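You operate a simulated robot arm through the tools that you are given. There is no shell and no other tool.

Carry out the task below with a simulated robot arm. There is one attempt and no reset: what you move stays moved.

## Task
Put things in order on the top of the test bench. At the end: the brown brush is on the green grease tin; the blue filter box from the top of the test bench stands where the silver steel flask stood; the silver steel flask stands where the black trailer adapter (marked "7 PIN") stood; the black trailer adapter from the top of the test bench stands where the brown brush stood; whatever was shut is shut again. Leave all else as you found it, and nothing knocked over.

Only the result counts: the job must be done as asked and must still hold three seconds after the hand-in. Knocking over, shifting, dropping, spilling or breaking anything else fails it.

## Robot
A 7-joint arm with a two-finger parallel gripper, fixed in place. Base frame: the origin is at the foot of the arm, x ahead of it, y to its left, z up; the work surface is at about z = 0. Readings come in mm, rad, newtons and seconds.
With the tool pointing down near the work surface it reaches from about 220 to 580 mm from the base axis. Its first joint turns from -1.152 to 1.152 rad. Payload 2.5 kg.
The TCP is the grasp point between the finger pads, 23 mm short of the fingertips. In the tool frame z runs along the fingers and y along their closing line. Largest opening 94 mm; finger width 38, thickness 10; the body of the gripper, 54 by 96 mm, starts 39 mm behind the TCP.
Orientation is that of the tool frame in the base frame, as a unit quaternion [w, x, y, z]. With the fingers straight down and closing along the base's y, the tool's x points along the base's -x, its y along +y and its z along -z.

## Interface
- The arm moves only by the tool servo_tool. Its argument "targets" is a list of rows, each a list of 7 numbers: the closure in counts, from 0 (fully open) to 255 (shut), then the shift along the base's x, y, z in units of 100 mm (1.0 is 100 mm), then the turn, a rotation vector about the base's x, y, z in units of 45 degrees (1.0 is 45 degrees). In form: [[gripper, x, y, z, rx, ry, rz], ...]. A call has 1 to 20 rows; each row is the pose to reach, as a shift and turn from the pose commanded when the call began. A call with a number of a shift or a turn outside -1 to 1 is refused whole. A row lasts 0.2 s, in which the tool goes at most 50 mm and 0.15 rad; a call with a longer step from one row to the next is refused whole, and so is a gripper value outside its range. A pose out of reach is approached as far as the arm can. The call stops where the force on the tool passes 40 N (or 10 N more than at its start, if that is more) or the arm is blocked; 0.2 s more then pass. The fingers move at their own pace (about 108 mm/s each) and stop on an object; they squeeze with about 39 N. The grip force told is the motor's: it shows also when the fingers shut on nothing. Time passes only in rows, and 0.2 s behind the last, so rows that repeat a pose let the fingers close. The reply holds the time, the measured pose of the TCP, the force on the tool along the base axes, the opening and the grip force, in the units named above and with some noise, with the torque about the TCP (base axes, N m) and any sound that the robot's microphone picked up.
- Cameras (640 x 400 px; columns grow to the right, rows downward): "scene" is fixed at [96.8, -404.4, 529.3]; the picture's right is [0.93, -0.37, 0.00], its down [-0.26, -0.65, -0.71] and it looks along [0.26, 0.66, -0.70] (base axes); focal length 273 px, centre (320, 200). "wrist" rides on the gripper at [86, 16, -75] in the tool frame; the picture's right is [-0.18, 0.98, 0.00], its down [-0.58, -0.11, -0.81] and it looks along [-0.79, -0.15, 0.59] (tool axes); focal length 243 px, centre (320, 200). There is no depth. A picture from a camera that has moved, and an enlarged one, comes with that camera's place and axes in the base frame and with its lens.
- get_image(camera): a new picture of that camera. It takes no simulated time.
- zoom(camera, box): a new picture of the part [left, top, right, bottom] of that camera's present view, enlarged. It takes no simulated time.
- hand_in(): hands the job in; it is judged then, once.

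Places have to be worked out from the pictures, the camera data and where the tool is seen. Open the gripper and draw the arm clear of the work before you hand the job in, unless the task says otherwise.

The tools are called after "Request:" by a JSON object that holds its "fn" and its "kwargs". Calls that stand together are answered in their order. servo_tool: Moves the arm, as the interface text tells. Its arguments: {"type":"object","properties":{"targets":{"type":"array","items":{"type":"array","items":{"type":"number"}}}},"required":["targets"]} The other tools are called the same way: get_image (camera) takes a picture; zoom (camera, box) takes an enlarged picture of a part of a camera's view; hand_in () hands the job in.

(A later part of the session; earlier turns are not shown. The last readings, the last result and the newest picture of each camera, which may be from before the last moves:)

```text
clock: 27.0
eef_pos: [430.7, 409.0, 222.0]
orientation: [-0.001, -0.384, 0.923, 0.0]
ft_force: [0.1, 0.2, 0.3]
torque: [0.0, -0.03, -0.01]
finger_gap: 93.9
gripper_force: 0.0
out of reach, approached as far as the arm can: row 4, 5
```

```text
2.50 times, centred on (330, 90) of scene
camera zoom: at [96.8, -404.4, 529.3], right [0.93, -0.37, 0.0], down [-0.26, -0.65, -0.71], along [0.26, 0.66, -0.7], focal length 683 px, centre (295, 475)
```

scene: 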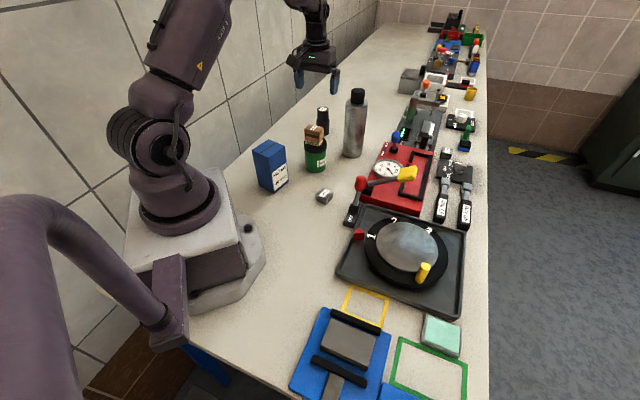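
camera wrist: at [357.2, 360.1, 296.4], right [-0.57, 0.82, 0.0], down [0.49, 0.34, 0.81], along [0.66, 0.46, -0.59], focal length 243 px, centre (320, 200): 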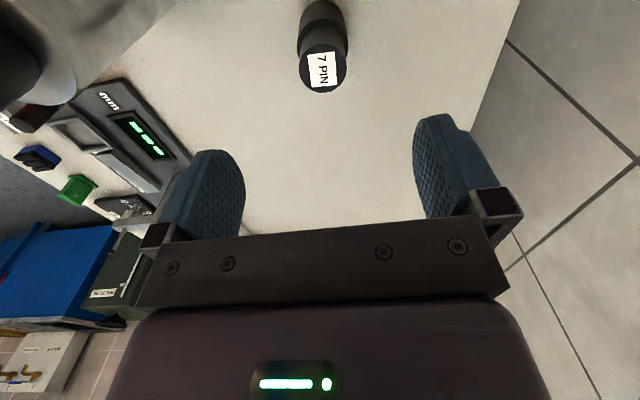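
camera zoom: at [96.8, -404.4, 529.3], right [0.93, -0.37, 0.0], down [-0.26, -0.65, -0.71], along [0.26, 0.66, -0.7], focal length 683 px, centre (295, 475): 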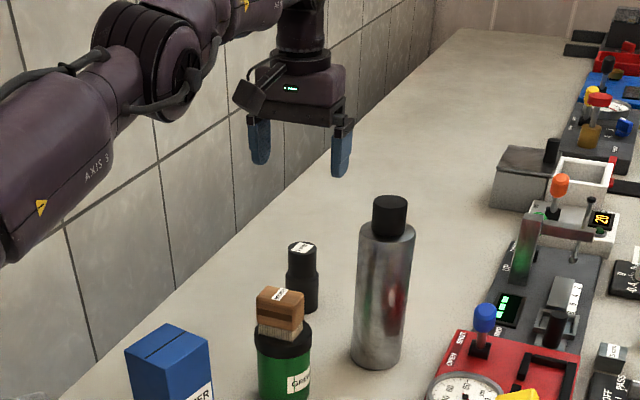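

Straight down it stops about 10 mm short (radius 594), so I tilt the tool 20° outward in the radial plane; the finger pads stay vertical planes, so the adapter can still be held upright.

Request:
{"fn": "servo_tool", "kwargs": {"targets": [[0, 0, 0, 0, 0.08, -0.08, 0], [0, 0, 0, 0, 0.16, -0.16, 0], [0, 0, 0, 0, 0.24, -0.24, 0], [0, 0, 0, 0, 0.314, -0.314, 0], [0, 0, 0, 0, 0.314, -0.314, 0]]}}

Request:
{"fn": "get_image", "kwargs": {"camera": "wrist"}}

Request:
{"fn": "zoom", "kwargs": {"camera": "scene", "box": [260, 10, 400, 170]}}

```text
clock: 28.2
eef_pos: [430.7, 407.9, 221.6]
orientation: [0.161, -0.377, 0.91, 0.067]
ft_force: [0.3, 0.0, -0.1]
torque: [-0.01, -0.02, 0.02]
finger_gap: 94.0
gripper_force: 0.1
```

```text
taken
camera wrist: at [342.8, 345.0, 262.1], right [-0.57, 0.82, 0.06], down [0.27, 0.11, 0.96], along [0.77, 0.56, -0.28], focal length 243 px, centre (320, 200)
```

wrist: 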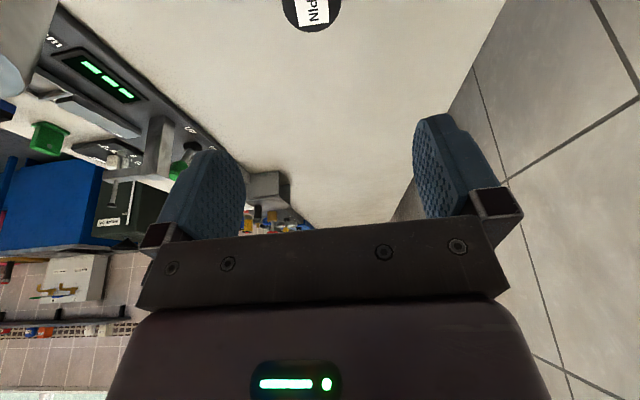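

```text
2.50 times, centred on (330, 90) of scene
camera zoom: at [96.8, -404.4, 529.3], right [0.93, -0.37, 0.0], down [-0.26, -0.65, -0.71], along [0.26, 0.66, -0.7], focal length 683 px, centre (295, 475)
```

zoom: 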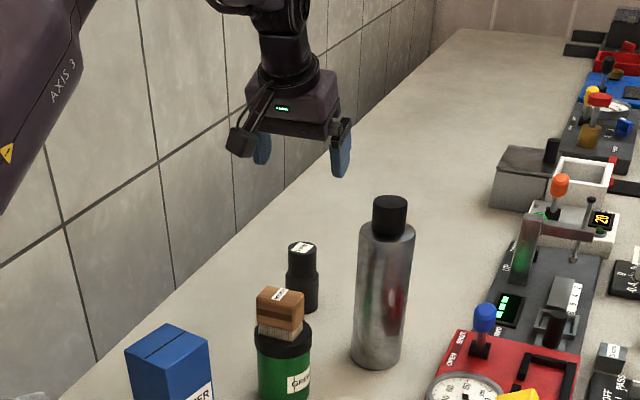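

The tilt works. I shift +6/+9 mm to put the TCP over the adapter's axis and descend to z≈140, then look.

Request:
{"fn": "servo_tool", "kwargs": {"targets": [[0, 0.03, 0.045, -0.1, 0, 0, 0], [0, 0.063, 0.089, -0.3, 0, 0, 0], [0, 0.063, 0.089, -0.5, 0, 0, 0], [0, 0.063, 0.089, -0.7, 0, 0, 0], [0, 0.063, 0.089, -0.7, 0, 0, 0]]}}

Request:
{"fn": "get_image", "kwargs": {"camera": "wrist"}}

Request:
{"fn": "zoom", "kwargs": {"camera": "scene", "box": [270, 50, 370, 170]}}

```text
clock: 29.4
eef_pos: [436.6, 418.4, 150.5]
orientation: [0.16, -0.377, 0.91, 0.067]
ft_force: [0.0, -0.5, 0.2]
torque: [0.01, -0.01, 0.01]
finger_gap: 94.1
gripper_force: 0.0
```

```text
taken
camera wrist: at [349.4, 353.8, 191.5], right [-0.57, 0.82, 0.06], down [0.27, 0.11, 0.96], along [0.77, 0.56, -0.28], focal length 243 px, centre (320, 200)
```

wrist: 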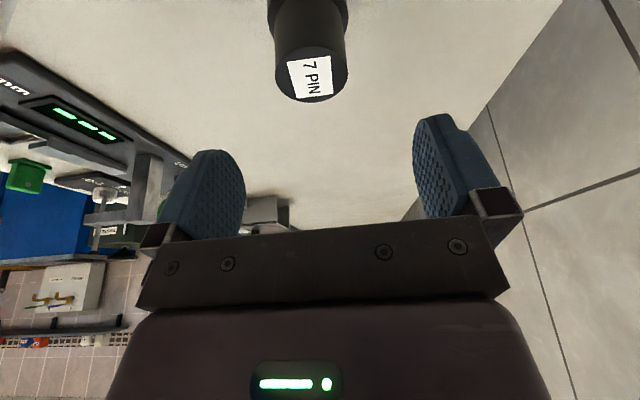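

```text
3.33 times, centred on (320, 110) of scene
camera zoom: at [96.8, -404.4, 529.3], right [0.93, -0.37, 0.0], down [-0.26, -0.65, -0.71], along [0.26, 0.66, -0.7], focal length 911 px, centre (320, 500)
```

zoom: 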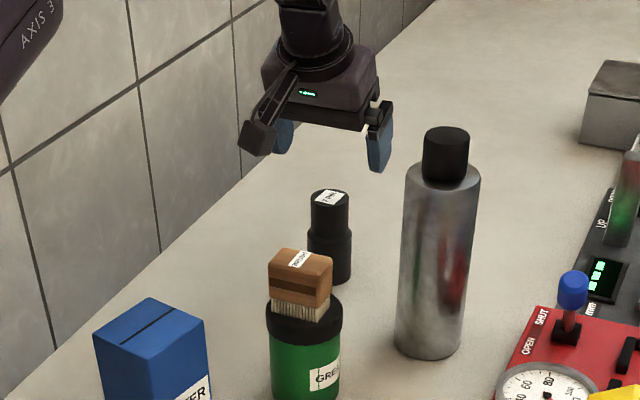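

The adapter is aligned with the TCP to within about 1 mm. I descend to TCP z≈58.5 so the pads take the wide lower part while the palm clears the top, then close.

Request:
{"fn": "servo_tool", "kwargs": {"targets": [[0, 0, 0, -0.2, 0, 0, 0], [0, 0, 0, -0.4, 0, 0, 0], [0, 0, 0, -0.6, 0, 0, 0], [0, 0, 0, -0.75, 0, 0, 0], [0, 0, 0, -0.85, 0, 0, 0], [0, 0, 0, -0.92, 0, 0, 0], [0, 0, 0, -0.92, 0, 0, 0]]}}

Request:
{"fn": "get_image", "kwargs": {"camera": "wrist"}}

Request:
{"fn": "zoom", "kwargs": {"camera": "scene", "box": [270, 70, 370, 170]}}

```text
clock: 31.0
eef_pos: [434.9, 417.3, 59.7]
orientation: [0.16, -0.377, 0.91, 0.067]
ft_force: [0.8, 0.4, -0.5]
torque: [-0.01, -0.02, -0.01]
finger_gap: 94.0
gripper_force: 0.1
```

```text
taken
camera wrist: at [348.3, 354.9, 99.5], right [-0.57, 0.82, 0.06], down [0.27, 0.11, 0.96], along [0.77, 0.56, -0.28], focal length 243 px, centre (320, 200)
```

wrist: 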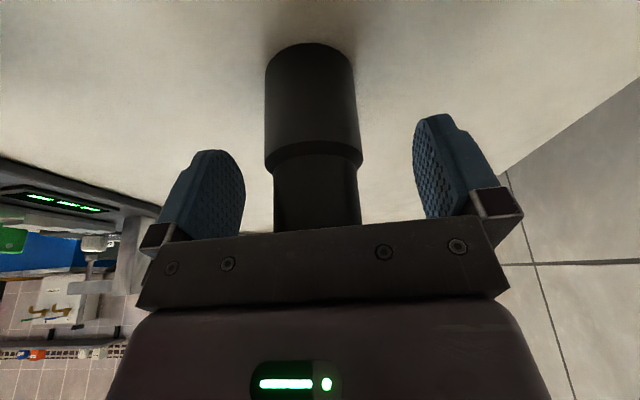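

```text
4.00 times, centred on (320, 120) of scene
camera zoom: at [96.8, -404.4, 529.3], right [0.93, -0.37, 0.0], down [-0.26, -0.65, -0.71], along [0.26, 0.66, -0.7], focal length 1093 px, centre (320, 520)
```

zoom: 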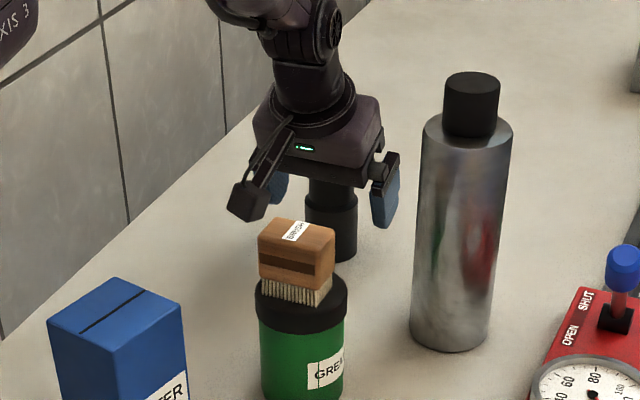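

Clearances look fine: no contact force and the adapter stands between the pads. I close the fingers.

Request:
{"fn": "servo_tool", "kwargs": {"targets": [[90, 0, 0, 0, 0, 0, 0], [110, 0, 0, 0, 0, 0, 0], [150, 0, 0, 0, 0, 0, 0], [255, 0, 0, 0, 0, 0, 0], [255, 0, 0, 0, 0, 0, 0], [255, 0, 0, 0, 0, 0, 0]]}}

Request:
{"fn": "zoom", "kwargs": {"camera": "wrist", "box": [200, 20, 440, 240]}}

```text
clock: 32.4
eef_pos: [435.8, 418.4, 60.0]
orientation: [0.161, -0.377, 0.91, 0.066]
ft_force: [-0.2, -0.5, 0.8]
torque: [0.01, -0.01, -0.02]
finger_gap: 45.3
gripper_force: 39.0
```

```text
1.82 times, centred on (320, 130) of wrist
camera zoom: at [348.3, 354.9, 99.9], right [-0.57, 0.82, 0.06], down [0.27, 0.11, 0.96], along [0.77, 0.56, -0.28], focal length 441 px, centre (320, 327)
```

zoom: 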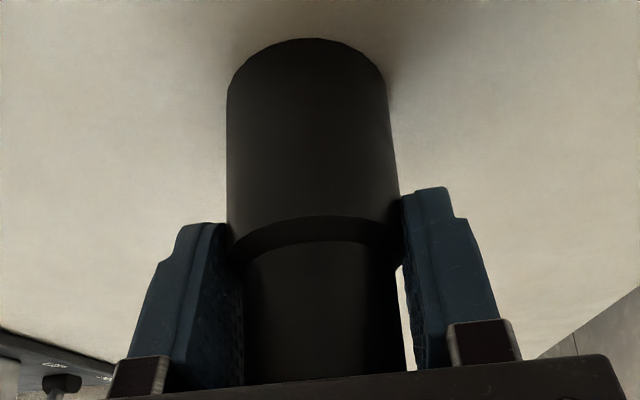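

The grip reads 45.3 mm and 39 N on the wide part. I lift gently and check that the adapter stays upright.

Request:
{"fn": "servo_tool", "kwargs": {"targets": [[255, 0, 0, 0.05, 0, 0, 0], [255, 0, 0, 0.15, 0, 0, 0], [255, 0, 0, 0.3, 0, 0, 0], [255, 0, 0, 0.5, 0, 0, 0], [255, 0, 0, 0.5, 0, 0, 0]]}}

Request:
{"fn": "get_image", "kwargs": {"camera": "wrist"}}

Request:
{"fn": "zoom", "kwargs": {"camera": "scene", "box": [270, 60, 370, 160]}}

```text
clock: 33.6
eef_pos: [436.7, 418.5, 108.2]
orientation: [0.159, -0.378, 0.91, 0.066]
ft_force: [0.5, -0.8, -1.0]
torque: [-0.01, -0.01, -0.01]
finger_gap: 45.1
gripper_force: 39.2
```

```text
taken
camera wrist: at [349.3, 354.3, 149.3], right [-0.57, 0.82, 0.06], down [0.27, 0.11, 0.96], along [0.77, 0.56, -0.29], focal length 243 px, centre (320, 200)
```

wrist: 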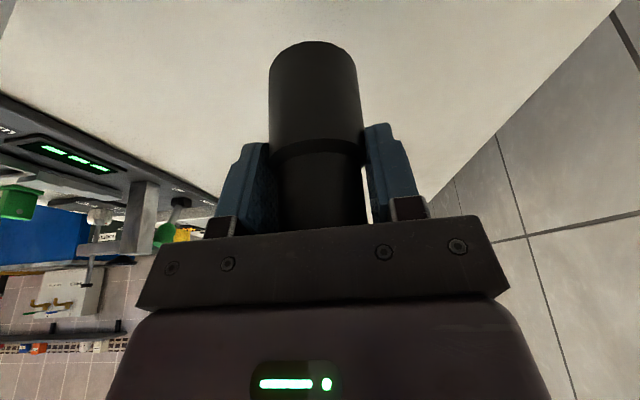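

```text
4.00 times, centred on (320, 110) of scene
camera zoom: at [96.8, -404.4, 529.3], right [0.93, -0.37, 0.0], down [-0.26, -0.65, -0.71], along [0.26, 0.66, -0.7], focal length 1093 px, centre (320, 560)
```

zoom: 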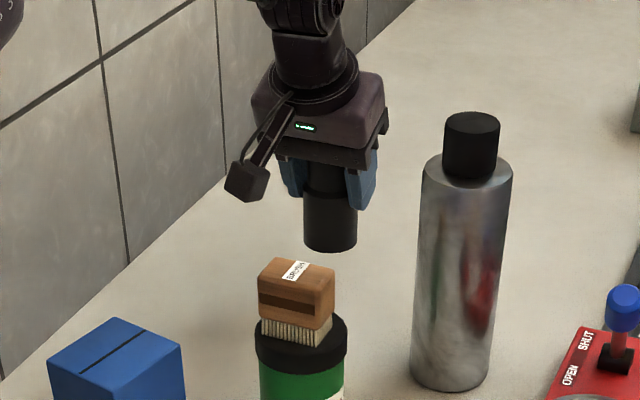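

The adapter hangs upright and steady. I raise it well above everything and carry it across towards the brush's former place.

Request:
{"fn": "servo_tool", "kwargs": {"targets": [[255, 0, 0, 0.25, 0, 0, 0], [255, 0, 0, 0.5, 0, 0, 0], [255, -0.05, -0.1, 0.75, 0, 0, 0], [255, -0.15, -0.3, 1.0, 0, 0, 0], [255, -0.25, -0.5, 1.0, 0, 0, 0], [255, -0.3, -0.6, 1.0, 0, 0, 0]]}}

Request:
{"fn": "servo_tool", "kwargs": {"targets": [[255, -0.15, -0.25, 0.1, 0, 0, 0], [255, -0.3, -0.5, 0.2, 0, 0, 0], [255, -0.45, -0.75, 0.3, 0, 0, 0], [255, -0.6, -1.0, 0.4, 0, 0, 0]]}}

Request:
{"fn": "servo_tool", "kwargs": {"targets": [[255, -0.12, -0.25, 0, 0, 0, 0], [255, -0.24, -0.5, 0, 0, 0, 0], [255, -0.36, -0.75, 0, 0, 0, 0], [255, -0.45, -1.0, 0, 0, 0, 0]]}}

Request:
{"fn": "servo_tool", "kwargs": {"targets": [[255, 0, -0.25, 0, 0, 0, 0], [255, 0, -0.5, 0, 0, 0, 0], [255, 0, -0.75, 0, 0, 0, 0], [255, 0, -1.0, 0, 0, 0, 0]]}}

Request:
{"fn": "servo_tool", "kwargs": {"targets": [[255, 0, -0.25, 0, 0, 0, 0], [255, 0, -0.5, 0, 0, 0, 0], [255, 0, -0.75, 0, 0, 0, 0], [255, 0, -1.0, 0, 0, 0, 0]]}}

```text
clock: 35.0
eef_pos: [406.2, 358.3, 211.3]
orientation: [0.161, -0.377, 0.91, 0.066]
ft_force: [0.0, -0.5, -0.9]
torque: [-0.04, -0.02, -0.01]
finger_gap: 45.3
gripper_force: 39.0
```

```text
clock: 36.0
eef_pos: [347.9, 258.6, 248.3]
orientation: [0.16, -0.378, 0.909, 0.066]
ft_force: [0.9, -0.1, -1.1]
torque: [0.0, -0.01, 0.0]
finger_gap: 45.2
gripper_force: 39.2
```

```text
clock: 37.0
eef_pos: [302.4, 158.1, 251.8]
orientation: [0.159, -0.377, 0.91, 0.066]
ft_force: [-0.2, -0.2, -0.7]
torque: [-0.01, 0.04, 0.01]
finger_gap: 45.2
gripper_force: 38.7
```

```text
clock: 38.0
eef_pos: [301.4, 59.0, 249.2]
orientation: [0.161, -0.377, 0.91, 0.067]
ft_force: [0.4, 0.7, -1.4]
torque: [-0.04, -0.01, 0.03]
finger_gap: 45.1
gripper_force: 39.1
```

```text
clock: 39.0
eef_pos: [303.3, -42.3, 248.4]
orientation: [0.16, -0.378, 0.91, 0.066]
ft_force: [-0.4, -0.3, -1.1]
torque: [-0.01, 0.0, 0.0]
finger_gap: 45.1
gripper_force: 39.1
```

Still held well. I continue to the frame area and stop above it to look.

Request:
{"fn": "servo_tool", "kwargs": {"targets": [[255, 0, -0.25, 0, 0, 0, 0], [255, 0, -0.5, 0, 0, 0, 0], [255, -0.03, -0.75, 0, 0, 0, 0], [255, -0.06, -1.0, 0, 0, 0, 0]]}}

Request:
{"fn": "servo_tool", "kwargs": {"targets": [[255, -0.06, -0.2, -0.2, 0, 0, 0], [255, -0.12, -0.4, -0.4, 0, 0, 0], [255, -0.18, -0.6, -0.6, 0, 0, 0], [255, -0.23, -0.72, -0.8, 0, 0, 0], [255, -0.23, -0.72, -0.8, 0, 0, 0]]}}

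Request:
{"fn": "get_image", "kwargs": {"camera": "wrist"}}

Request:
{"fn": "zoom", "kwargs": {"camera": "scene", "box": [300, 200, 440, 340]}}

```text
clock: 40.0
eef_pos: [297.0, -142.9, 250.1]
orientation: [0.16, -0.377, 0.91, 0.066]
ft_force: [-0.1, -0.4, -1.7]
torque: [0.0, 0.03, 0.04]
finger_gap: 45.2
gripper_force: 38.3
```

```text
clock: 41.2
eef_pos: [273.7, -215.6, 171.0]
orientation: [0.16, -0.378, 0.909, 0.067]
ft_force: [0.4, 0.7, -1.4]
torque: [-0.01, 0.03, 0.01]
finger_gap: 45.0
gripper_force: 39.4
```

```text
taken
camera wrist: at [185.6, -278.2, 210.7], right [-0.57, 0.82, 0.06], down [0.27, 0.11, 0.96], along [0.77, 0.57, -0.28], focal length 243 px, centre (320, 200)
```

wrist: 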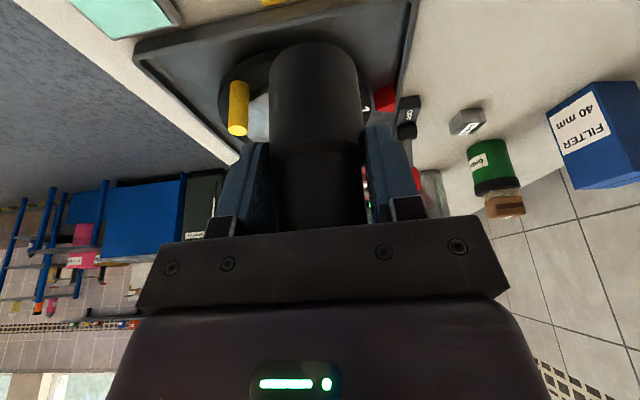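

```text
2.86 times, centred on (370, 270) of scene
camera zoom: at [96.8, -404.4, 529.3], right [0.93, -0.37, 0.0], down [-0.26, -0.65, -0.71], along [0.26, 0.66, -0.7], focal length 781 px, centre (177, 0)
```

zoom: 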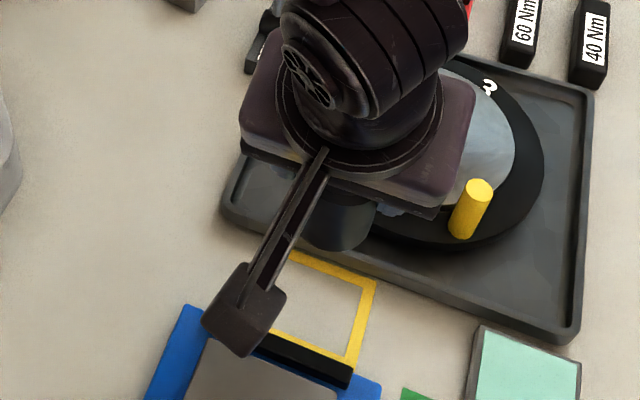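

TCP is at about (272,-214) over the frame; the brush's centre was near (271,-215). I adjust by about 1 mm and lower to ~11 mm above the bench, then check.

Request:
{"fn": "servo_tool", "kwargs": {"targets": [[255, -0.005, -0.005, -0.25, 0, 0, 0], [255, -0.011, -0.01, -0.5, 0, 0, 0], [255, -0.011, -0.01, -0.75, 0, 0, 0], [255, -0.011, -0.01, -0.9, 0, 0, 0], [255, -0.011, -0.01, -1.0, 0, 0, 0], [255, -0.011, -0.01, -1.0, 0, 0, 0]]}}

Request:
{"fn": "get_image", "kwargs": {"camera": "wrist"}}

Request:
{"fn": "zoom", "kwargs": {"camera": "scene", "box": [310, 230, 430, 340]}}

```text
clock: 42.6
eef_pos: [273.2, -216.6, 69.2]
orientation: [0.161, -0.377, 0.91, 0.067]
ft_force: [0.1, 0.2, -1.5]
torque: [0.0, 0.02, -0.03]
finger_gap: 45.0
gripper_force: 39.1
```

```text
taken
camera wrist: at [185.6, -279.3, 109.6], right [-0.57, 0.82, 0.06], down [0.27, 0.12, 0.96], along [0.77, 0.56, -0.28], focal length 243 px, centre (320, 200)
```

wrist: 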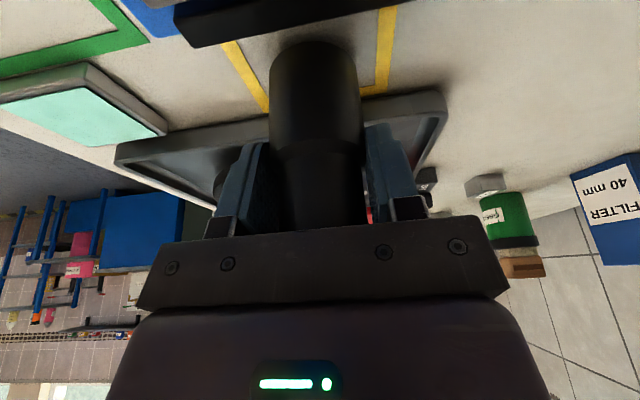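

```text
3.64 times, centred on (370, 285) of scene
camera zoom: at [96.8, -404.4, 529.3], right [0.93, -0.37, 0.0], down [-0.26, -0.65, -0.71], along [0.26, 0.66, -0.7], focal length 994 px, centre (138, -109)
```

zoom: 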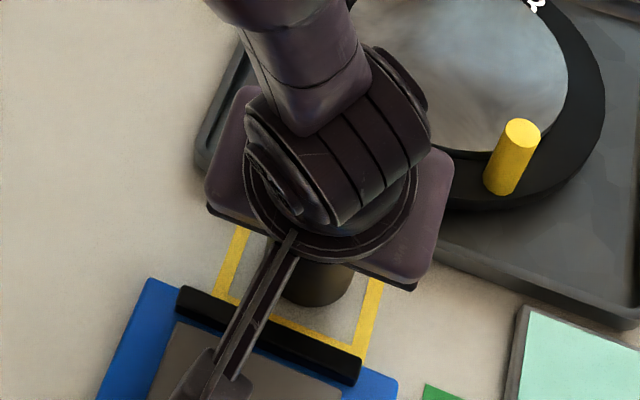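

I zoom in to check centring inside the yellow frame before the last centimetre.

Request:
{"fn": "zoom", "kwargs": {"camera": "wrist", "box": [200, 0, 440, 150]}}

Request:
{"fn": "zoom", "kwargs": {"camera": "scene", "box": [330, 270, 410, 340]}}

```text
2.67 times, centred on (320, 75) of wrist
camera zoom: at [185.6, -279.3, 109.6], right [-0.57, 0.82, 0.06], down [0.27, 0.12, 0.96], along [0.77, 0.56, -0.28], focal length 647 px, centre (320, 533)
```

zoom: 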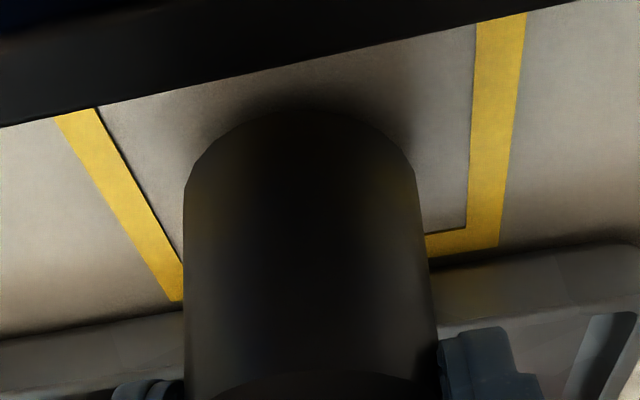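

```text
5.71 times, centred on (370, 305) of scene
camera zoom: at [96.8, -404.4, 529.3], right [0.93, -0.37, 0.0], down [-0.26, -0.65, -0.71], along [0.26, 0.66, -0.7], focal length 1562 px, centre (34, -400)
```

zoom: 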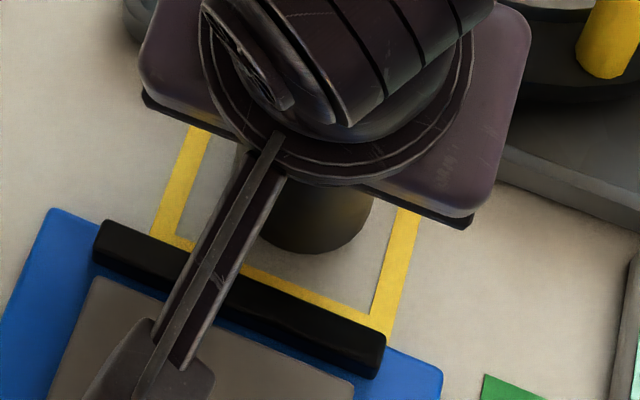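

The adapter matches the brush's old centre within ~1–2 mm. I lower the last centimetre gently.

Request:
{"fn": "servo_tool", "kwargs": {"targets": [[255, 0, 0, -0.03, 0, 0, 0], [255, 0, 0, -0.06, 0, 0, 0], [255, 0, 0, -0.085, 0, 0, 0], [255, 0, 0, -0.085, 0, 0, 0]]}}

```text
clock: 43.6
eef_pos: [272.6, -215.8, 61.4]
orientation: [0.159, -0.377, 0.91, 0.066]
ft_force: [0.3, -0.2, -1.9]
torque: [-0.02, -0.03, 0.0]
finger_gap: 44.8
gripper_force: 39.0
```

No contact yet; I go down another 1.5 mm in fine steps.

Request:
{"fn": "servo_tool", "kwargs": {"targets": [[255, 0, 0, -0.008, 0, 0, 0], [255, 0, 0, -0.014, 0, 0, 0], [255, 0, 0, -0.014, 0, 0, 0]]}}

```text
clock: 44.4
eef_pos: [272.2, -216.1, 59.7]
orientation: [0.16, -0.377, 0.91, 0.067]
ft_force: [0.4, -0.4, -0.8]
torque: [0.0, -0.04, -0.04]
finger_gap: 45.0
gripper_force: 39.5
```

The weight reading is just starting to ease off; 0.6 mm more.

Request:
{"fn": "servo_tool", "kwargs": {"targets": [[255, 0, 0, -0.006, 0, 0, 0], [255, 0, 0, -0.006, 0, 0, 0]]}}

```text
clock: 45.0
eef_pos: [271.4, -216.1, 59.1]
orientation: [0.16, -0.376, 0.91, 0.065]
ft_force: [-4.4, 0.1, 11.9]
torque: [0.1, 0.42, 0.03]
finger_gap: 44.7
gripper_force: 39.0
```

Contact confirmed (12 N up). I open the fingers and look.

Request:
{"fn": "servo_tool", "kwargs": {"targets": [[100, 0, 0, 0.004, 0, 0, 0], [60, 0, 0, 0.004, 0, 0, 0], [0, 0, 0, 0.004, 0, 0, 0], [0, 0, 0, 0.004, 0, 0, 0]]}}

Request:
{"fn": "get_image", "kwargs": {"camera": "wrist"}}

Request:
{"fn": "zoom", "kwargs": {"camera": "scene", "box": [310, 230, 430, 340]}}

```text
clock: 46.0
eef_pos: [272.1, -214.6, 59.9]
orientation: [0.16, -0.377, 0.91, 0.067]
ft_force: [-0.1, 0.4, -0.3]
torque: [0.03, 0.01, 0.0]
finger_gap: 93.9
gripper_force: 0.0
```

```text
taken
camera wrist: at [184.4, -278.8, 100.1], right [-0.57, 0.82, 0.06], down [0.27, 0.11, 0.96], along [0.77, 0.56, -0.29], focal length 243 px, centre (320, 200)
```

wrist: 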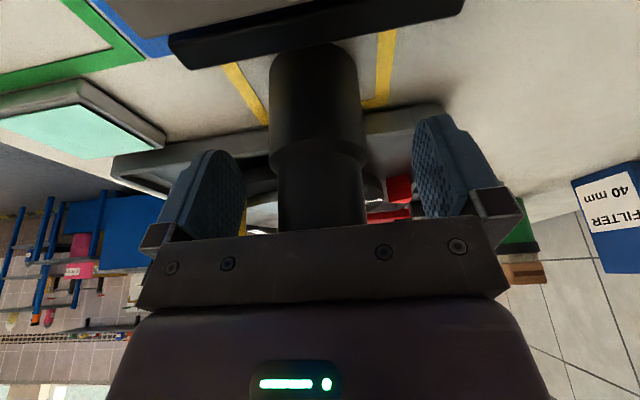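

```text
3.64 times, centred on (370, 285) of scene
camera zoom: at [96.8, -404.4, 529.3], right [0.93, -0.37, 0.0], down [-0.26, -0.65, -0.71], along [0.26, 0.66, -0.7], focal length 994 px, centre (138, -109)
```

zoom: 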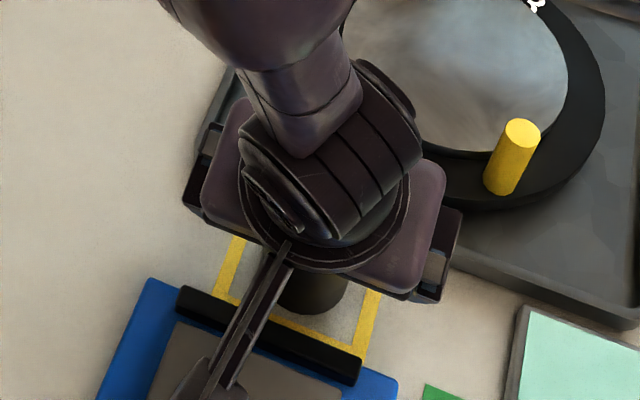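

The adapter is released and standing. I lift straight up and move off to view it.

Request:
{"fn": "servo_tool", "kwargs": {"targets": [[0, 0, 0, 0.1, 0, 0, 0], [0, 0, 0, 0.3, 0, 0, 0], [0, 0, 0, 0.55, 0, 0, 0], [0, 0, 0, 0.8, 0, 0, 0], [0, 0, 0, 1.0, 0, 0, 0]]}}

Request:
{"fn": "servo_tool", "kwargs": {"targets": [[0, 0, 0.1, 0.25, 0, 0, 0], [0, 0, 0.3, 0.5, 0, 0, 0], [0, 0.1, 0.5, 0.75, 0, 0, 0], [0, 0.2, 0.75, 1.0, 0, 0, 0], [0, 0.25, 1.0, 1.0, 0, 0, 0]]}}

Request:
{"fn": "servo_tool", "kwargs": {"targets": [[0, 0, 0.25, 0, 0, 0, 0], [0, 0, 0.5, 0, 0, 0, 0], [0, 0, 0.75, 0, 0, 0, 0], [0, 0, 1.0, 0, 0, 0, 0]]}}

Request:
{"fn": "get_image", "kwargs": {"camera": "scene"}}

Request:
{"fn": "zoom", "kwargs": {"camera": "scene", "box": [310, 240, 430, 340]}}

```text
clock: 47.2
eef_pos: [272.9, -215.8, 160.9]
orientation: [0.161, -0.378, 0.909, 0.067]
ft_force: [0.4, -0.6, -0.1]
torque: [0.0, 0.0, 0.02]
finger_gap: 94.1
gripper_force: 0.1
```

```text
clock: 48.4
eef_pos: [297.6, -117.0, 258.6]
orientation: [0.16, -0.377, 0.91, 0.067]
ft_force: [0.2, 0.0, 0.0]
torque: [-0.01, 0.0, 0.02]
finger_gap: 93.7
gripper_force: 0.0
```

```text
clock: 49.4
eef_pos: [297.1, -14.9, 260.0]
orientation: [0.16, -0.377, 0.91, 0.066]
ft_force: [-0.4, 1.0, -0.1]
torque: [-0.03, -0.03, -0.01]
finger_gap: 93.9
gripper_force: 0.1
```

```text
taken
```

scene: 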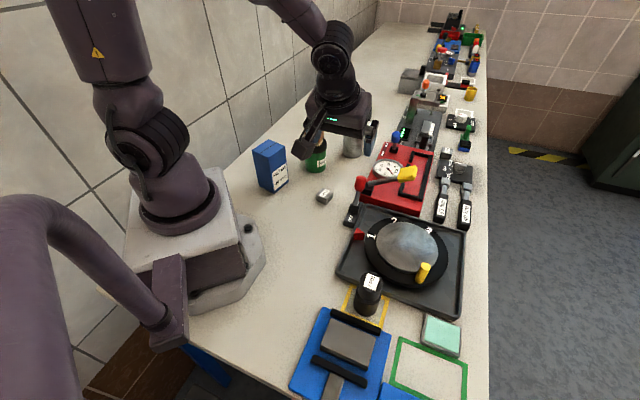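

```text
4.00 times, centred on (370, 290) of scene
camera zoom: at [96.8, -404.4, 529.3], right [0.93, -0.37, 0.0], down [-0.26, -0.65, -0.71], along [0.26, 0.66, -0.7], focal length 1093 px, centre (120, -160)
```

zoom: 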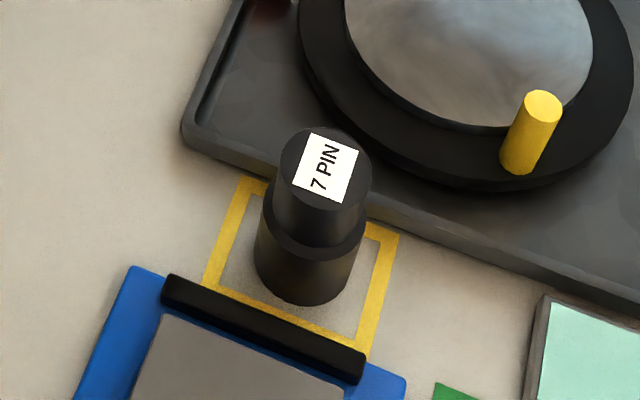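

The adapter stands in the yellow frame where the brush was. Next is the flask: I keep the 20° outward tilt, and travel high towards it, stopping short to measure its cap, shoulder and axis.

Request:
{"fn": "servo_tool", "kwargs": {"targets": [[0, 0.12, 0.2, 0.1, 0, 0, 0], [0, 0.24, 0.4, 0.2, 0, 0, 0], [0, 0.36, 0.6, 0.3, 0, 0, 0], [0, 0.48, 0.8, 0.4, 0, 0, 0], [0, 0.6, 0.9, 0.4, 0, 0, 0]]}}

Request:
{"fn": "servo_tool", "kwargs": {"targets": [[0, 0.1, 0.2, 0, 0, 0, 0], [0, 0.2, 0.4, 0, 0, 0, 0], [0, 0.3, 0.6, 0, 0, 0, 0], [0, 0.4, 0.8, 0, 0, 0, 0], [0, 0.4, 0.8, 0, 0, 0, 0]]}}

Request:
{"fn": "get_image", "kwargs": {"camera": "wrist"}}

Request:
{"fn": "get_image", "kwargs": {"camera": "scene"}}

```text
clock: 50.6
eef_pos: [356.8, 74.8, 300.7]
orientation: [0.159, -0.377, 0.91, 0.066]
ft_force: [0.8, 0.7, -0.1]
torque: [0.01, 0.05, 0.02]
finger_gap: 94.0
gripper_force: 0.1
```

```text
clock: 51.8
eef_pos: [395.7, 155.2, 300.8]
orientation: [0.161, -0.377, 0.91, 0.067]
ft_force: [0.2, -0.8, 0.8]
torque: [-0.05, 0.02, -0.01]
finger_gap: 93.8
gripper_force: 0.0
```

```text
taken
camera wrist: at [307.7, 92.0, 340.2], right [-0.57, 0.82, 0.06], down [0.27, 0.12, 0.96], along [0.77, 0.56, -0.29], focal length 243 px, centre (320, 200)
```

wrist: 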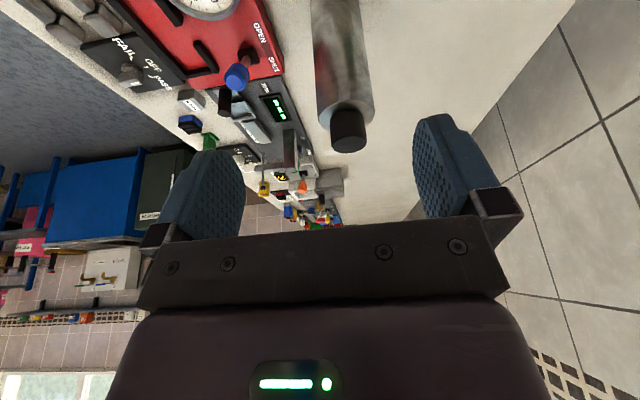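

```text
taken
```

scene: 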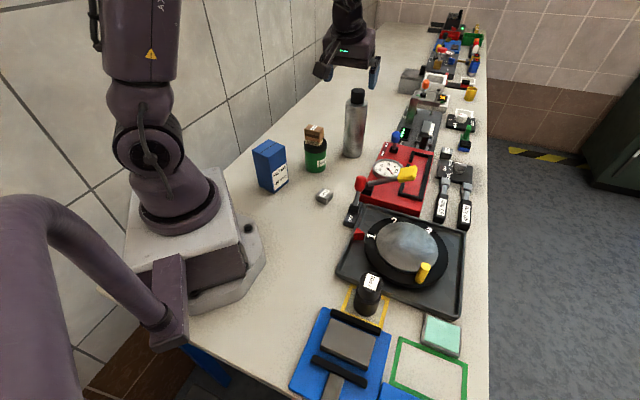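

I zoom in on the flask's top to compute the cap and shoulder heights and its axis.

Request:
{"fn": "zoom", "kwargs": {"camera": "wrist", "box": [290, 0, 400, 160]}}

Request:
{"fn": "zoom", "kwargs": {"camera": "scene", "box": [330, 80, 390, 170]}}

```text
2.50 times, centred on (345, 80) of wrist
camera zoom: at [307.7, 92.0, 340.2], right [-0.57, 0.82, 0.06], down [0.27, 0.12, 0.96], along [0.77, 0.56, -0.29], focal length 606 px, centre (258, 500)
```

zoom: 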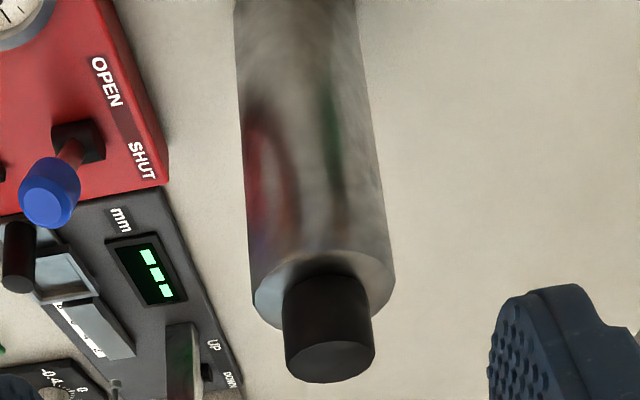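

```text
4.44 times, centred on (360, 125) of scene
camera zoom: at [96.8, -404.4, 529.3], right [0.93, -0.37, 0.0], down [-0.26, -0.65, -0.71], along [0.26, 0.66, -0.7], focal length 1215 px, centre (142, 533)
```

zoom: 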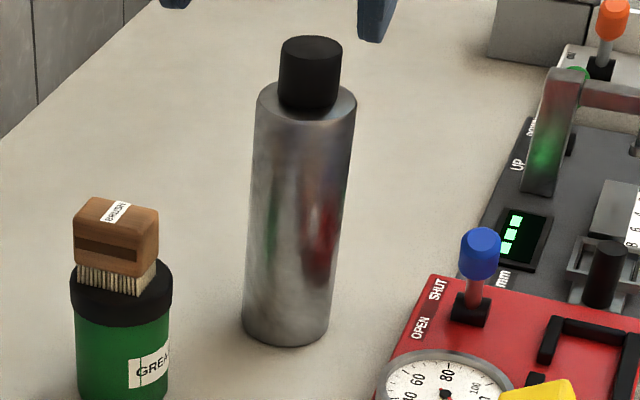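

Flask axis ≈(481,262), shoulder z≈174, top ≈209. I move over it at z≈300 and lower to just above, then check alignment.

Request:
{"fn": "servo_tool", "kwargs": {"targets": [[0, 0.2, 0.25, 0, 0, 0, 0], [0, 0.42, 0.5, 0, 0, 0, 0], [0, 0.65, 0.75, 0, 0, 0, 0], [0, 0.87, 1.0, 0, 0, 0, 0]]}}

Request:
{"fn": "servo_tool", "kwargs": {"targets": [[0, 0, 0.03, -0.1, 0, 0, 0], [0, 0, 0.061, -0.3, 0, 0, 0], [0, 0, 0.061, -0.45, 0, 0, 0], [0, 0, 0.061, -0.45, 0, 0, 0]]}}

Request:
{"fn": "get_image", "kwargs": {"camera": "wrist"}}

Request:
{"fn": "zoom", "kwargs": {"camera": "scene", "box": [290, 30, 430, 170]}}

```text
clock: 52.8
eef_pos: [484.3, 255.3, 300.1]
orientation: [0.16, -0.377, 0.91, 0.066]
ft_force: [-0.5, -0.5, -0.1]
torque: [-0.02, 0.0, -0.01]
finger_gap: 94.0
gripper_force: 0.0
```

```text
clock: 53.8
eef_pos: [483.9, 261.1, 254.0]
orientation: [0.161, -0.377, 0.91, 0.066]
ft_force: [0.3, 0.0, -1.3]
torque: [-0.02, 0.0, -0.02]
finger_gap: 93.8
gripper_force: 0.1
```

```text
taken
camera wrist: at [397.1, 197.2, 294.2], right [-0.57, 0.82, 0.06], down [0.27, 0.11, 0.96], along [0.77, 0.56, -0.29], focal length 243 px, centre (320, 200)
```

wrist: 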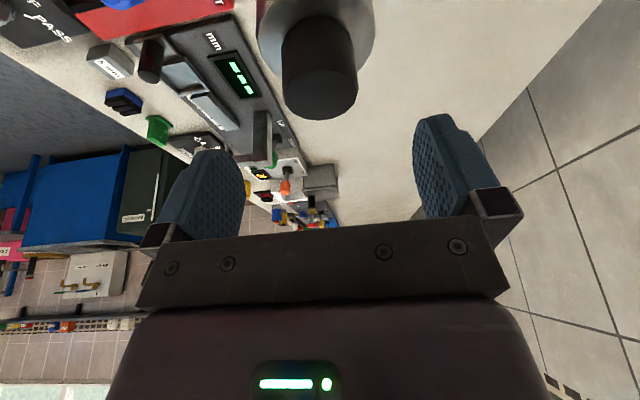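

```text
2.86 times, centred on (360, 100) of scene
camera zoom: at [96.8, -404.4, 529.3], right [0.93, -0.37, 0.0], down [-0.26, -0.65, -0.71], along [0.26, 0.66, -0.7], focal length 781 px, centre (206, 486)
```

zoom: 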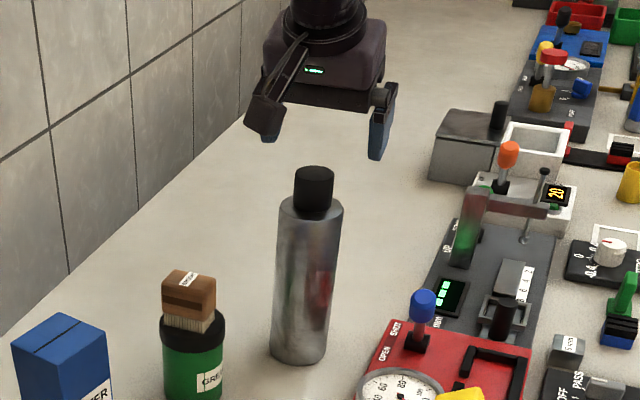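

I zoom in on the cap to refine the alignment before lowering.

Request:
{"fn": "zoom", "kwargs": {"camera": "wrist", "box": [240, 0, 400, 140]}}

```text
2.86 times, centred on (320, 70) of wrist
camera zoom: at [397.1, 197.2, 294.2], right [-0.57, 0.82, 0.06], down [0.27, 0.11, 0.96], along [0.77, 0.56, -0.29], focal length 693 px, centre (320, 571)
```

zoom: 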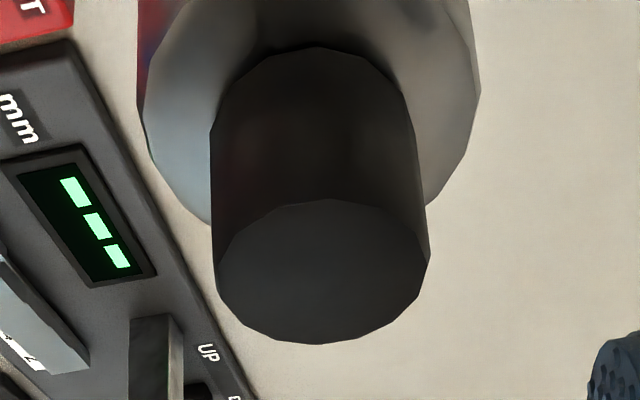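

The flask sits about 4 mm inward of the TCP. I shift by (-4,0) and descend to TCP z≈178.5 so the fingertips straddle the upper body below the shoulder.

Request:
{"fn": "servo_tool", "kwargs": {"targets": [[0, -0.02, 0.0, 0, 0, 0, 0], [0, -0.04, 0.003, -0.1, 0, 0, 0], [0, -0.04, 0.003, -0.25, 0, 0, 0], [0, -0.04, 0.003, -0.4, 0, 0, 0], [0, -0.04, 0.003, -0.55, 0, 0, 0], [0, -0.04, 0.003, -0.55, 0, 0, 0]]}}

Request:
{"fn": "get_image", "kwargs": {"camera": "wrist"}}

Request:
{"fn": "zoom", "kwargs": {"camera": "scene", "box": [310, 50, 410, 170]}}

```text
clock: 55.2
eef_pos: [481.6, 262.6, 199.8]
orientation: [0.16, -0.377, 0.91, 0.067]
ft_force: [0.0, 0.0, 0.7]
torque: [0.0, 0.02, -0.04]
finger_gap: 93.9
gripper_force: 0.1
```

```text
taken
camera wrist: at [392.8, 198.5, 239.8], right [-0.57, 0.82, 0.06], down [0.27, 0.12, 0.96], along [0.77, 0.56, -0.29], focal length 243 px, centre (320, 200)
```

wrist: 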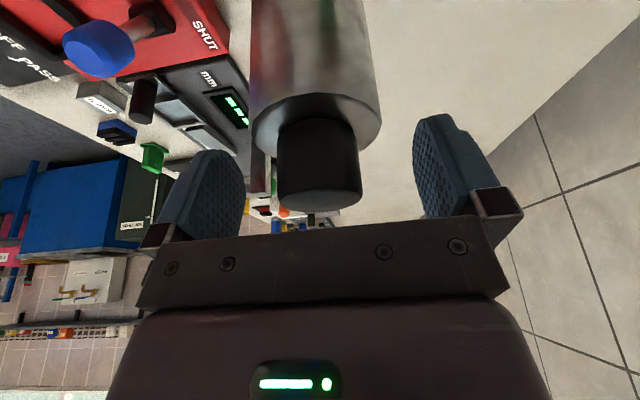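

```text
3.33 times, centred on (360, 110) of scene
camera zoom: at [96.8, -404.4, 529.3], right [0.93, -0.37, 0.0], down [-0.26, -0.65, -0.71], along [0.26, 0.66, -0.7], focal length 911 px, centre (187, 500)
```

zoom: 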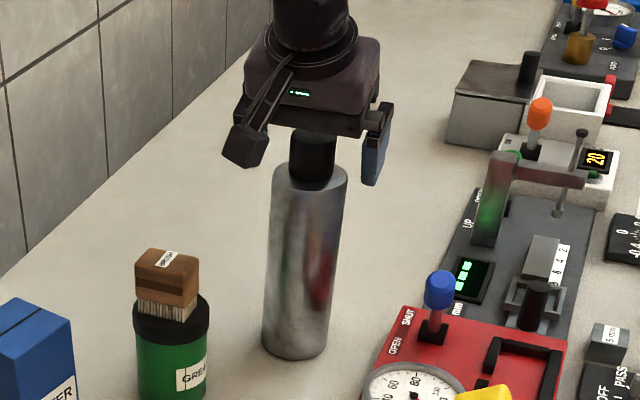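

Laterally aligned to ~1 mm. I go down the last 20 mm.

Request:
{"fn": "servo_tool", "kwargs": {"targets": [[0, 0, 0, -0.07, 0, 0, 0], [0, 0, 0, -0.14, 0, 0, 0], [0, 0, 0, -0.2, 0, 0, 0], [0, 0, 0, -0.2, 0, 0, 0]]}}

Request:
{"fn": "get_image", "kwargs": {"camera": "wrist"}}

Request:
{"fn": "zoom", "kwargs": {"camera": "scene", "box": [320, 60, 400, 140]}}

```text
clock: 56.2
eef_pos: [479.3, 260.9, 179.2]
orientation: [0.161, -0.377, 0.91, 0.067]
ft_force: [0.3, -0.2, -0.3]
torque: [0.01, -0.02, -0.02]
finger_gap: 93.9
gripper_force: 0.1
```

```text
taken
camera wrist: at [391.8, 197.7, 219.4], right [-0.57, 0.82, 0.06], down [0.27, 0.11, 0.96], along [0.77, 0.56, -0.29], focal length 243 px, centre (320, 200)
```

wrist: 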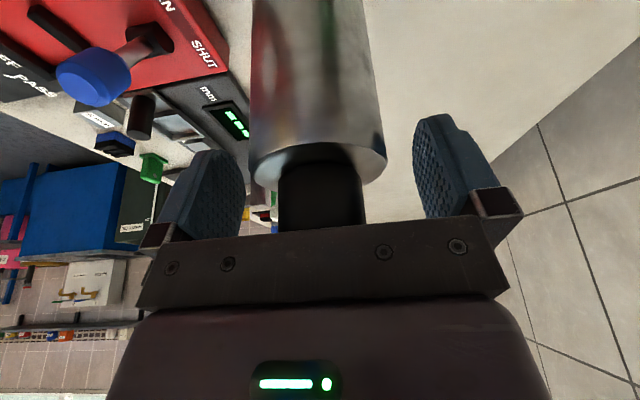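

```text
5.00 times, centred on (360, 100) of scene
camera zoom: at [96.8, -404.4, 529.3], right [0.93, -0.37, 0.0], down [-0.26, -0.65, -0.71], along [0.26, 0.66, -0.7], focal length 1366 px, centre (120, 700)
```

zoom: 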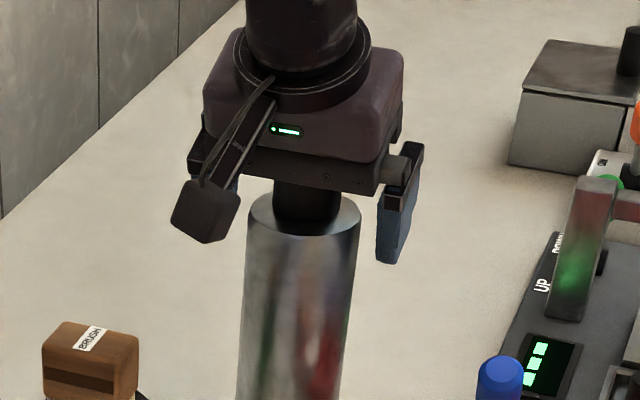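

No contact, fingertips reach below the shoulder. I close on the flask body.

Request:
{"fn": "servo_tool", "kwargs": {"targets": [[50, 0, 0, 0, 0, 0, 0], [70, 0, 0, 0, 0, 0, 0], [100, 0, 0, 0, 0, 0, 0], [255, 0, 0, 0, 0, 0, 0], [255, 0, 0, 0, 0, 0, 0], [255, 0, 0, 0, 0, 0, 0]]}}

Request:
{"fn": "get_image", "kwargs": {"camera": "wrist"}}

Request:
{"fn": "zoom", "kwargs": {"camera": "scene", "box": [320, 60, 400, 160]}}

```text
clock: 57.6
eef_pos: [480.3, 260.7, 180.1]
orientation: [0.16, -0.377, 0.91, 0.066]
ft_force: [0.3, -0.5, -0.5]
torque: [-0.02, -0.09, 0.0]
finger_gap: 65.4
gripper_force: 39.2
```

```text
taken
camera wrist: at [391.9, 197.7, 219.6], right [-0.57, 0.82, 0.06], down [0.27, 0.11, 0.96], along [0.77, 0.56, -0.28], focal length 243 px, centre (320, 200)
```

wrist: 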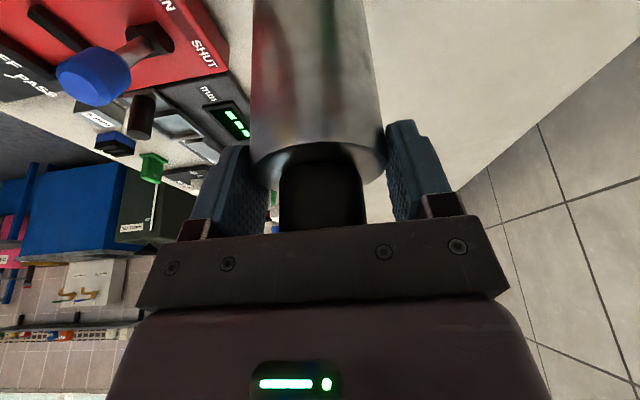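

```text
4.00 times, centred on (360, 110) of scene
camera zoom: at [96.8, -404.4, 529.3], right [0.93, -0.37, 0.0], down [-0.26, -0.65, -0.71], along [0.26, 0.66, -0.7], focal length 1093 px, centre (160, 560)
```

zoom: 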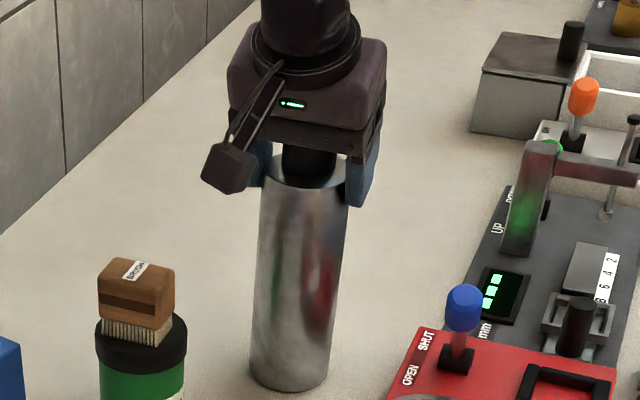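

Gripped at 65.4 mm with 39 N. I lift slowly 40 mm and check the hold.

Request:
{"fn": "servo_tool", "kwargs": {"targets": [[255, 0, 0, 0.03, 0, 0, 0], [255, 0, 0, 0.08, 0, 0, 0], [255, 0, 0, 0.16, 0, 0, 0], [255, 0, 0, 0.26, 0, 0, 0], [255, 0, 0, 0.36, 0, 0, 0], [255, 0, 0, 0.4, 0, 0, 0], [255, 0, 0, 0.4, 0, 0, 0]]}}

Request:
{"fn": "get_image", "kwargs": {"camera": "wrist"}}

Request:
{"fn": "zoom", "kwargs": {"camera": "scene", "box": [310, 40, 410, 170]}}

```text
clock: 59.2
eef_pos: [480.7, 261.0, 219.7]
orientation: [0.16, -0.377, 0.91, 0.067]
ft_force: [0.9, 0.2, -4.3]
torque: [-0.03, 0.02, -0.01]
finger_gap: 65.5
gripper_force: 38.9
```

```text
taken
camera wrist: at [392.4, 197.8, 259.4], right [-0.57, 0.82, 0.06], down [0.27, 0.11, 0.96], along [0.77, 0.56, -0.29], focal length 243 px, centre (320, 200)
```

wrist: 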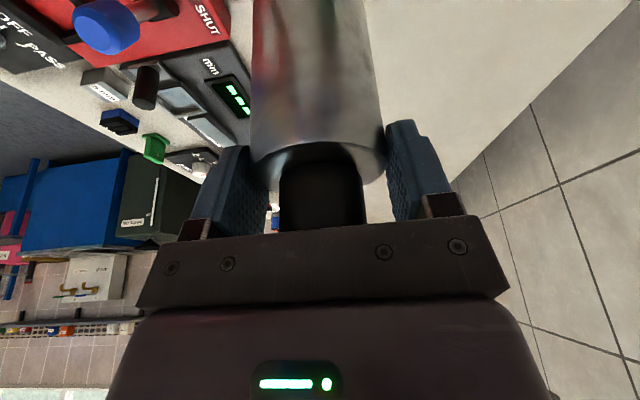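

```text
3.08 times, centred on (360, 105) of scene
camera zoom: at [96.8, -404.4, 529.3], right [0.93, -0.37, 0.0], down [-0.26, -0.65, -0.71], along [0.26, 0.66, -0.7], focal length 841 px, centre (197, 492)
```

zoom: 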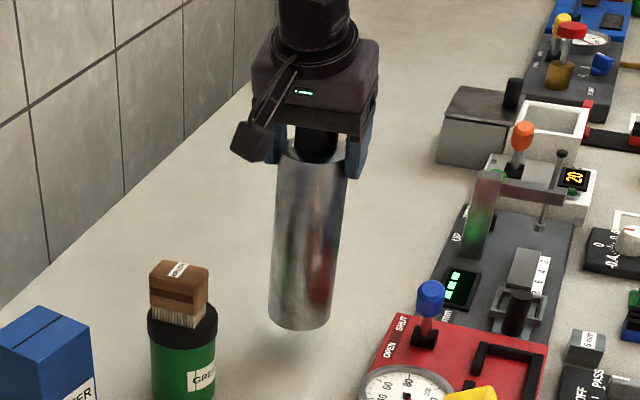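

The flask hangs upright (about 4.4 N). I carry it over to the adapter's former place in two gentle moves.

Request:
{"fn": "servo_tool", "kwargs": {"targets": [[255, -0.03, 0.1, 0, 0, 0, 0], [255, -0.08, 0.28, 0, 0, 0, 0], [255, -0.13, 0.46, 0, 0, 0, 0], [255, -0.18, 0.64, 0, 0, 0, 0], [255, -0.22, 0.78, 0, 0, 0, 0]]}}

Request:
{"fn": "servo_tool", "kwargs": {"targets": [[255, -0.04, 0.15, 0, 0, 0, 0], [255, -0.09, 0.32, 0, 0, 0, 0], [255, -0.14, 0.5, 0, 0, 0, 0], [255, -0.19, 0.68, 0, 0, 0, 0], [255, -0.215, 0.767, 0, 0, 0, 0], [255, -0.215, 0.767, 0, 0, 0, 0]]}}

Request:
{"fn": "get_image", "kwargs": {"camera": "wrist"}}

Request:
{"fn": "zoom", "kwargs": {"camera": "scene", "box": [270, 20, 400, 170]}}

```text
clock: 60.4
eef_pos: [457.8, 339.7, 218.1]
orientation: [0.16, -0.377, 0.91, 0.066]
ft_force: [0.6, 0.3, -5.0]
torque: [0.0, 0.0, -0.01]
finger_gap: 65.4
gripper_force: 39.0
```

```text
clock: 61.8
eef_pos: [436.0, 415.6, 219.5]
orientation: [0.16, -0.378, 0.91, 0.066]
ft_force: [-0.3, 0.1, -3.8]
torque: [0.01, 0.03, 0.01]
finger_gap: 65.1
gripper_force: 39.1
```

```text
taken
camera wrist: at [347.8, 352.4, 260.0], right [-0.57, 0.82, 0.06], down [0.27, 0.12, 0.96], along [0.77, 0.56, -0.29], focal length 243 px, centre (320, 200)
```

wrist: 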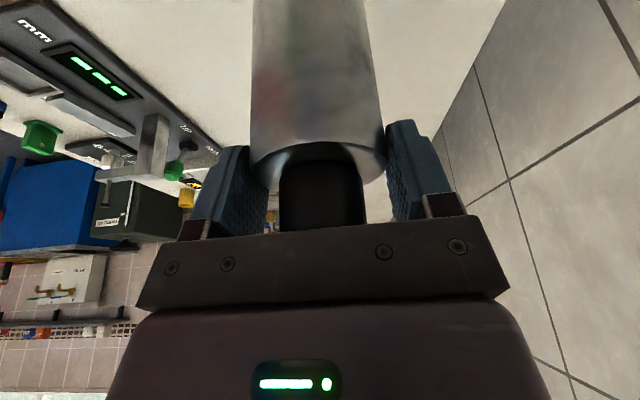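

```text
2.67 times, centred on (335, 95) of scene
camera zoom: at [96.8, -404.4, 529.3], right [0.93, -0.37, 0.0], down [-0.26, -0.65, -0.71], along [0.26, 0.66, -0.7], focal length 729 px, centre (280, 480)
```

zoom: 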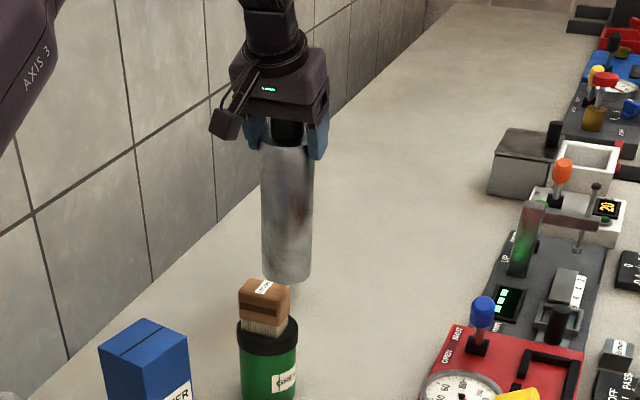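

TCP is within ~2 mm of target; I apply a small correction (-0.4,+1.6 mm) and lower to ~3 mm above the bench.

Request:
{"fn": "servo_tool", "kwargs": {"targets": [[255, -0.004, 0.016, -0.05, 0, 0, 0], [255, -0.004, 0.016, -0.15, 0, 0, 0], [255, -0.004, 0.016, -0.25, 0, 0, 0], [255, -0.004, 0.016, -0.33, 0, 0, 0], [255, -0.004, 0.016, -0.37, 0, 0, 0], [255, -0.004, 0.016, -0.37, 0, 0, 0]]}}

Request:
{"fn": "zoom", "kwargs": {"camera": "scene", "box": [270, 50, 390, 180]}}

```text
clock: 63.2
eef_pos: [435.9, 415.9, 182.4]
orientation: [0.16, -0.376, 0.91, 0.066]
ft_force: [0.6, -0.4, -4.5]
torque: [0.02, -0.01, -0.03]
finger_gap: 65.4
gripper_force: 39.3
```

```text
3.08 times, centred on (330, 115) of scene
camera zoom: at [96.8, -404.4, 529.3], right [0.93, -0.37, 0.0], down [-0.26, -0.65, -0.71], along [0.26, 0.66, -0.7], focal length 841 px, centre (289, 462)
```

zoom: 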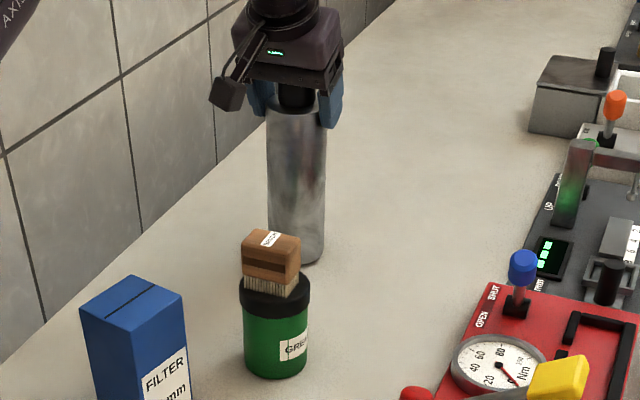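

Now the last few millimetres in fine steps until the weight comes off.

Request:
{"fn": "servo_tool", "kwargs": {"targets": [[255, 0, 0, -0.01, 0, 0, 0], [255, 0, 0, -0.02, 0, 0, 0], [255, 0, 0, -0.025, 0, 0, 0], [255, 0, 0, -0.025, 0, 0, 0]]}}

```text
clock: 64.2
eef_pos: [435.5, 417.8, 179.6]
orientation: [0.16, -0.376, 0.91, 0.066]
ft_force: [-0.5, 1.2, -4.2]
torque: [-0.02, 0.0, -0.05]
finger_gap: 65.4
gripper_force: 39.1
```

Request:
{"fn": "servo_tool", "kwargs": {"targets": [[255, 0, 0, -0.005, 0, 0, 0], [255, 0, 0, -0.01, 0, 0, 0], [255, 0, 0, -0.01, 0, 0, 0]]}}

```text
clock: 65.0
eef_pos: [434.3, 416.8, 179.8]
orientation: [0.161, -0.378, 0.91, 0.066]
ft_force: [-0.9, 0.1, -4.0]
torque: [-0.03, 0.03, 0.02]
finger_gap: 65.5
gripper_force: 38.6
```

Still carrying the full weight (4 N). I continue lowering in sub-millimetre steps.

Request:
{"fn": "servo_tool", "kwargs": {"targets": [[255, 0, 0, -0.005, 0, 0, 0], [255, 0, 0, -0.008, 0, 0, 0], [255, 0, 0, -0.008, 0, 0, 0]]}}

```text
clock: 65.8
eef_pos: [436.6, 419.7, 180.0]
orientation: [0.162, -0.377, 0.91, 0.067]
ft_force: [-2.7, -4.1, 9.8]
torque: [-0.76, 0.71, 0.11]
finger_gap: 65.5
gripper_force: 38.6
```

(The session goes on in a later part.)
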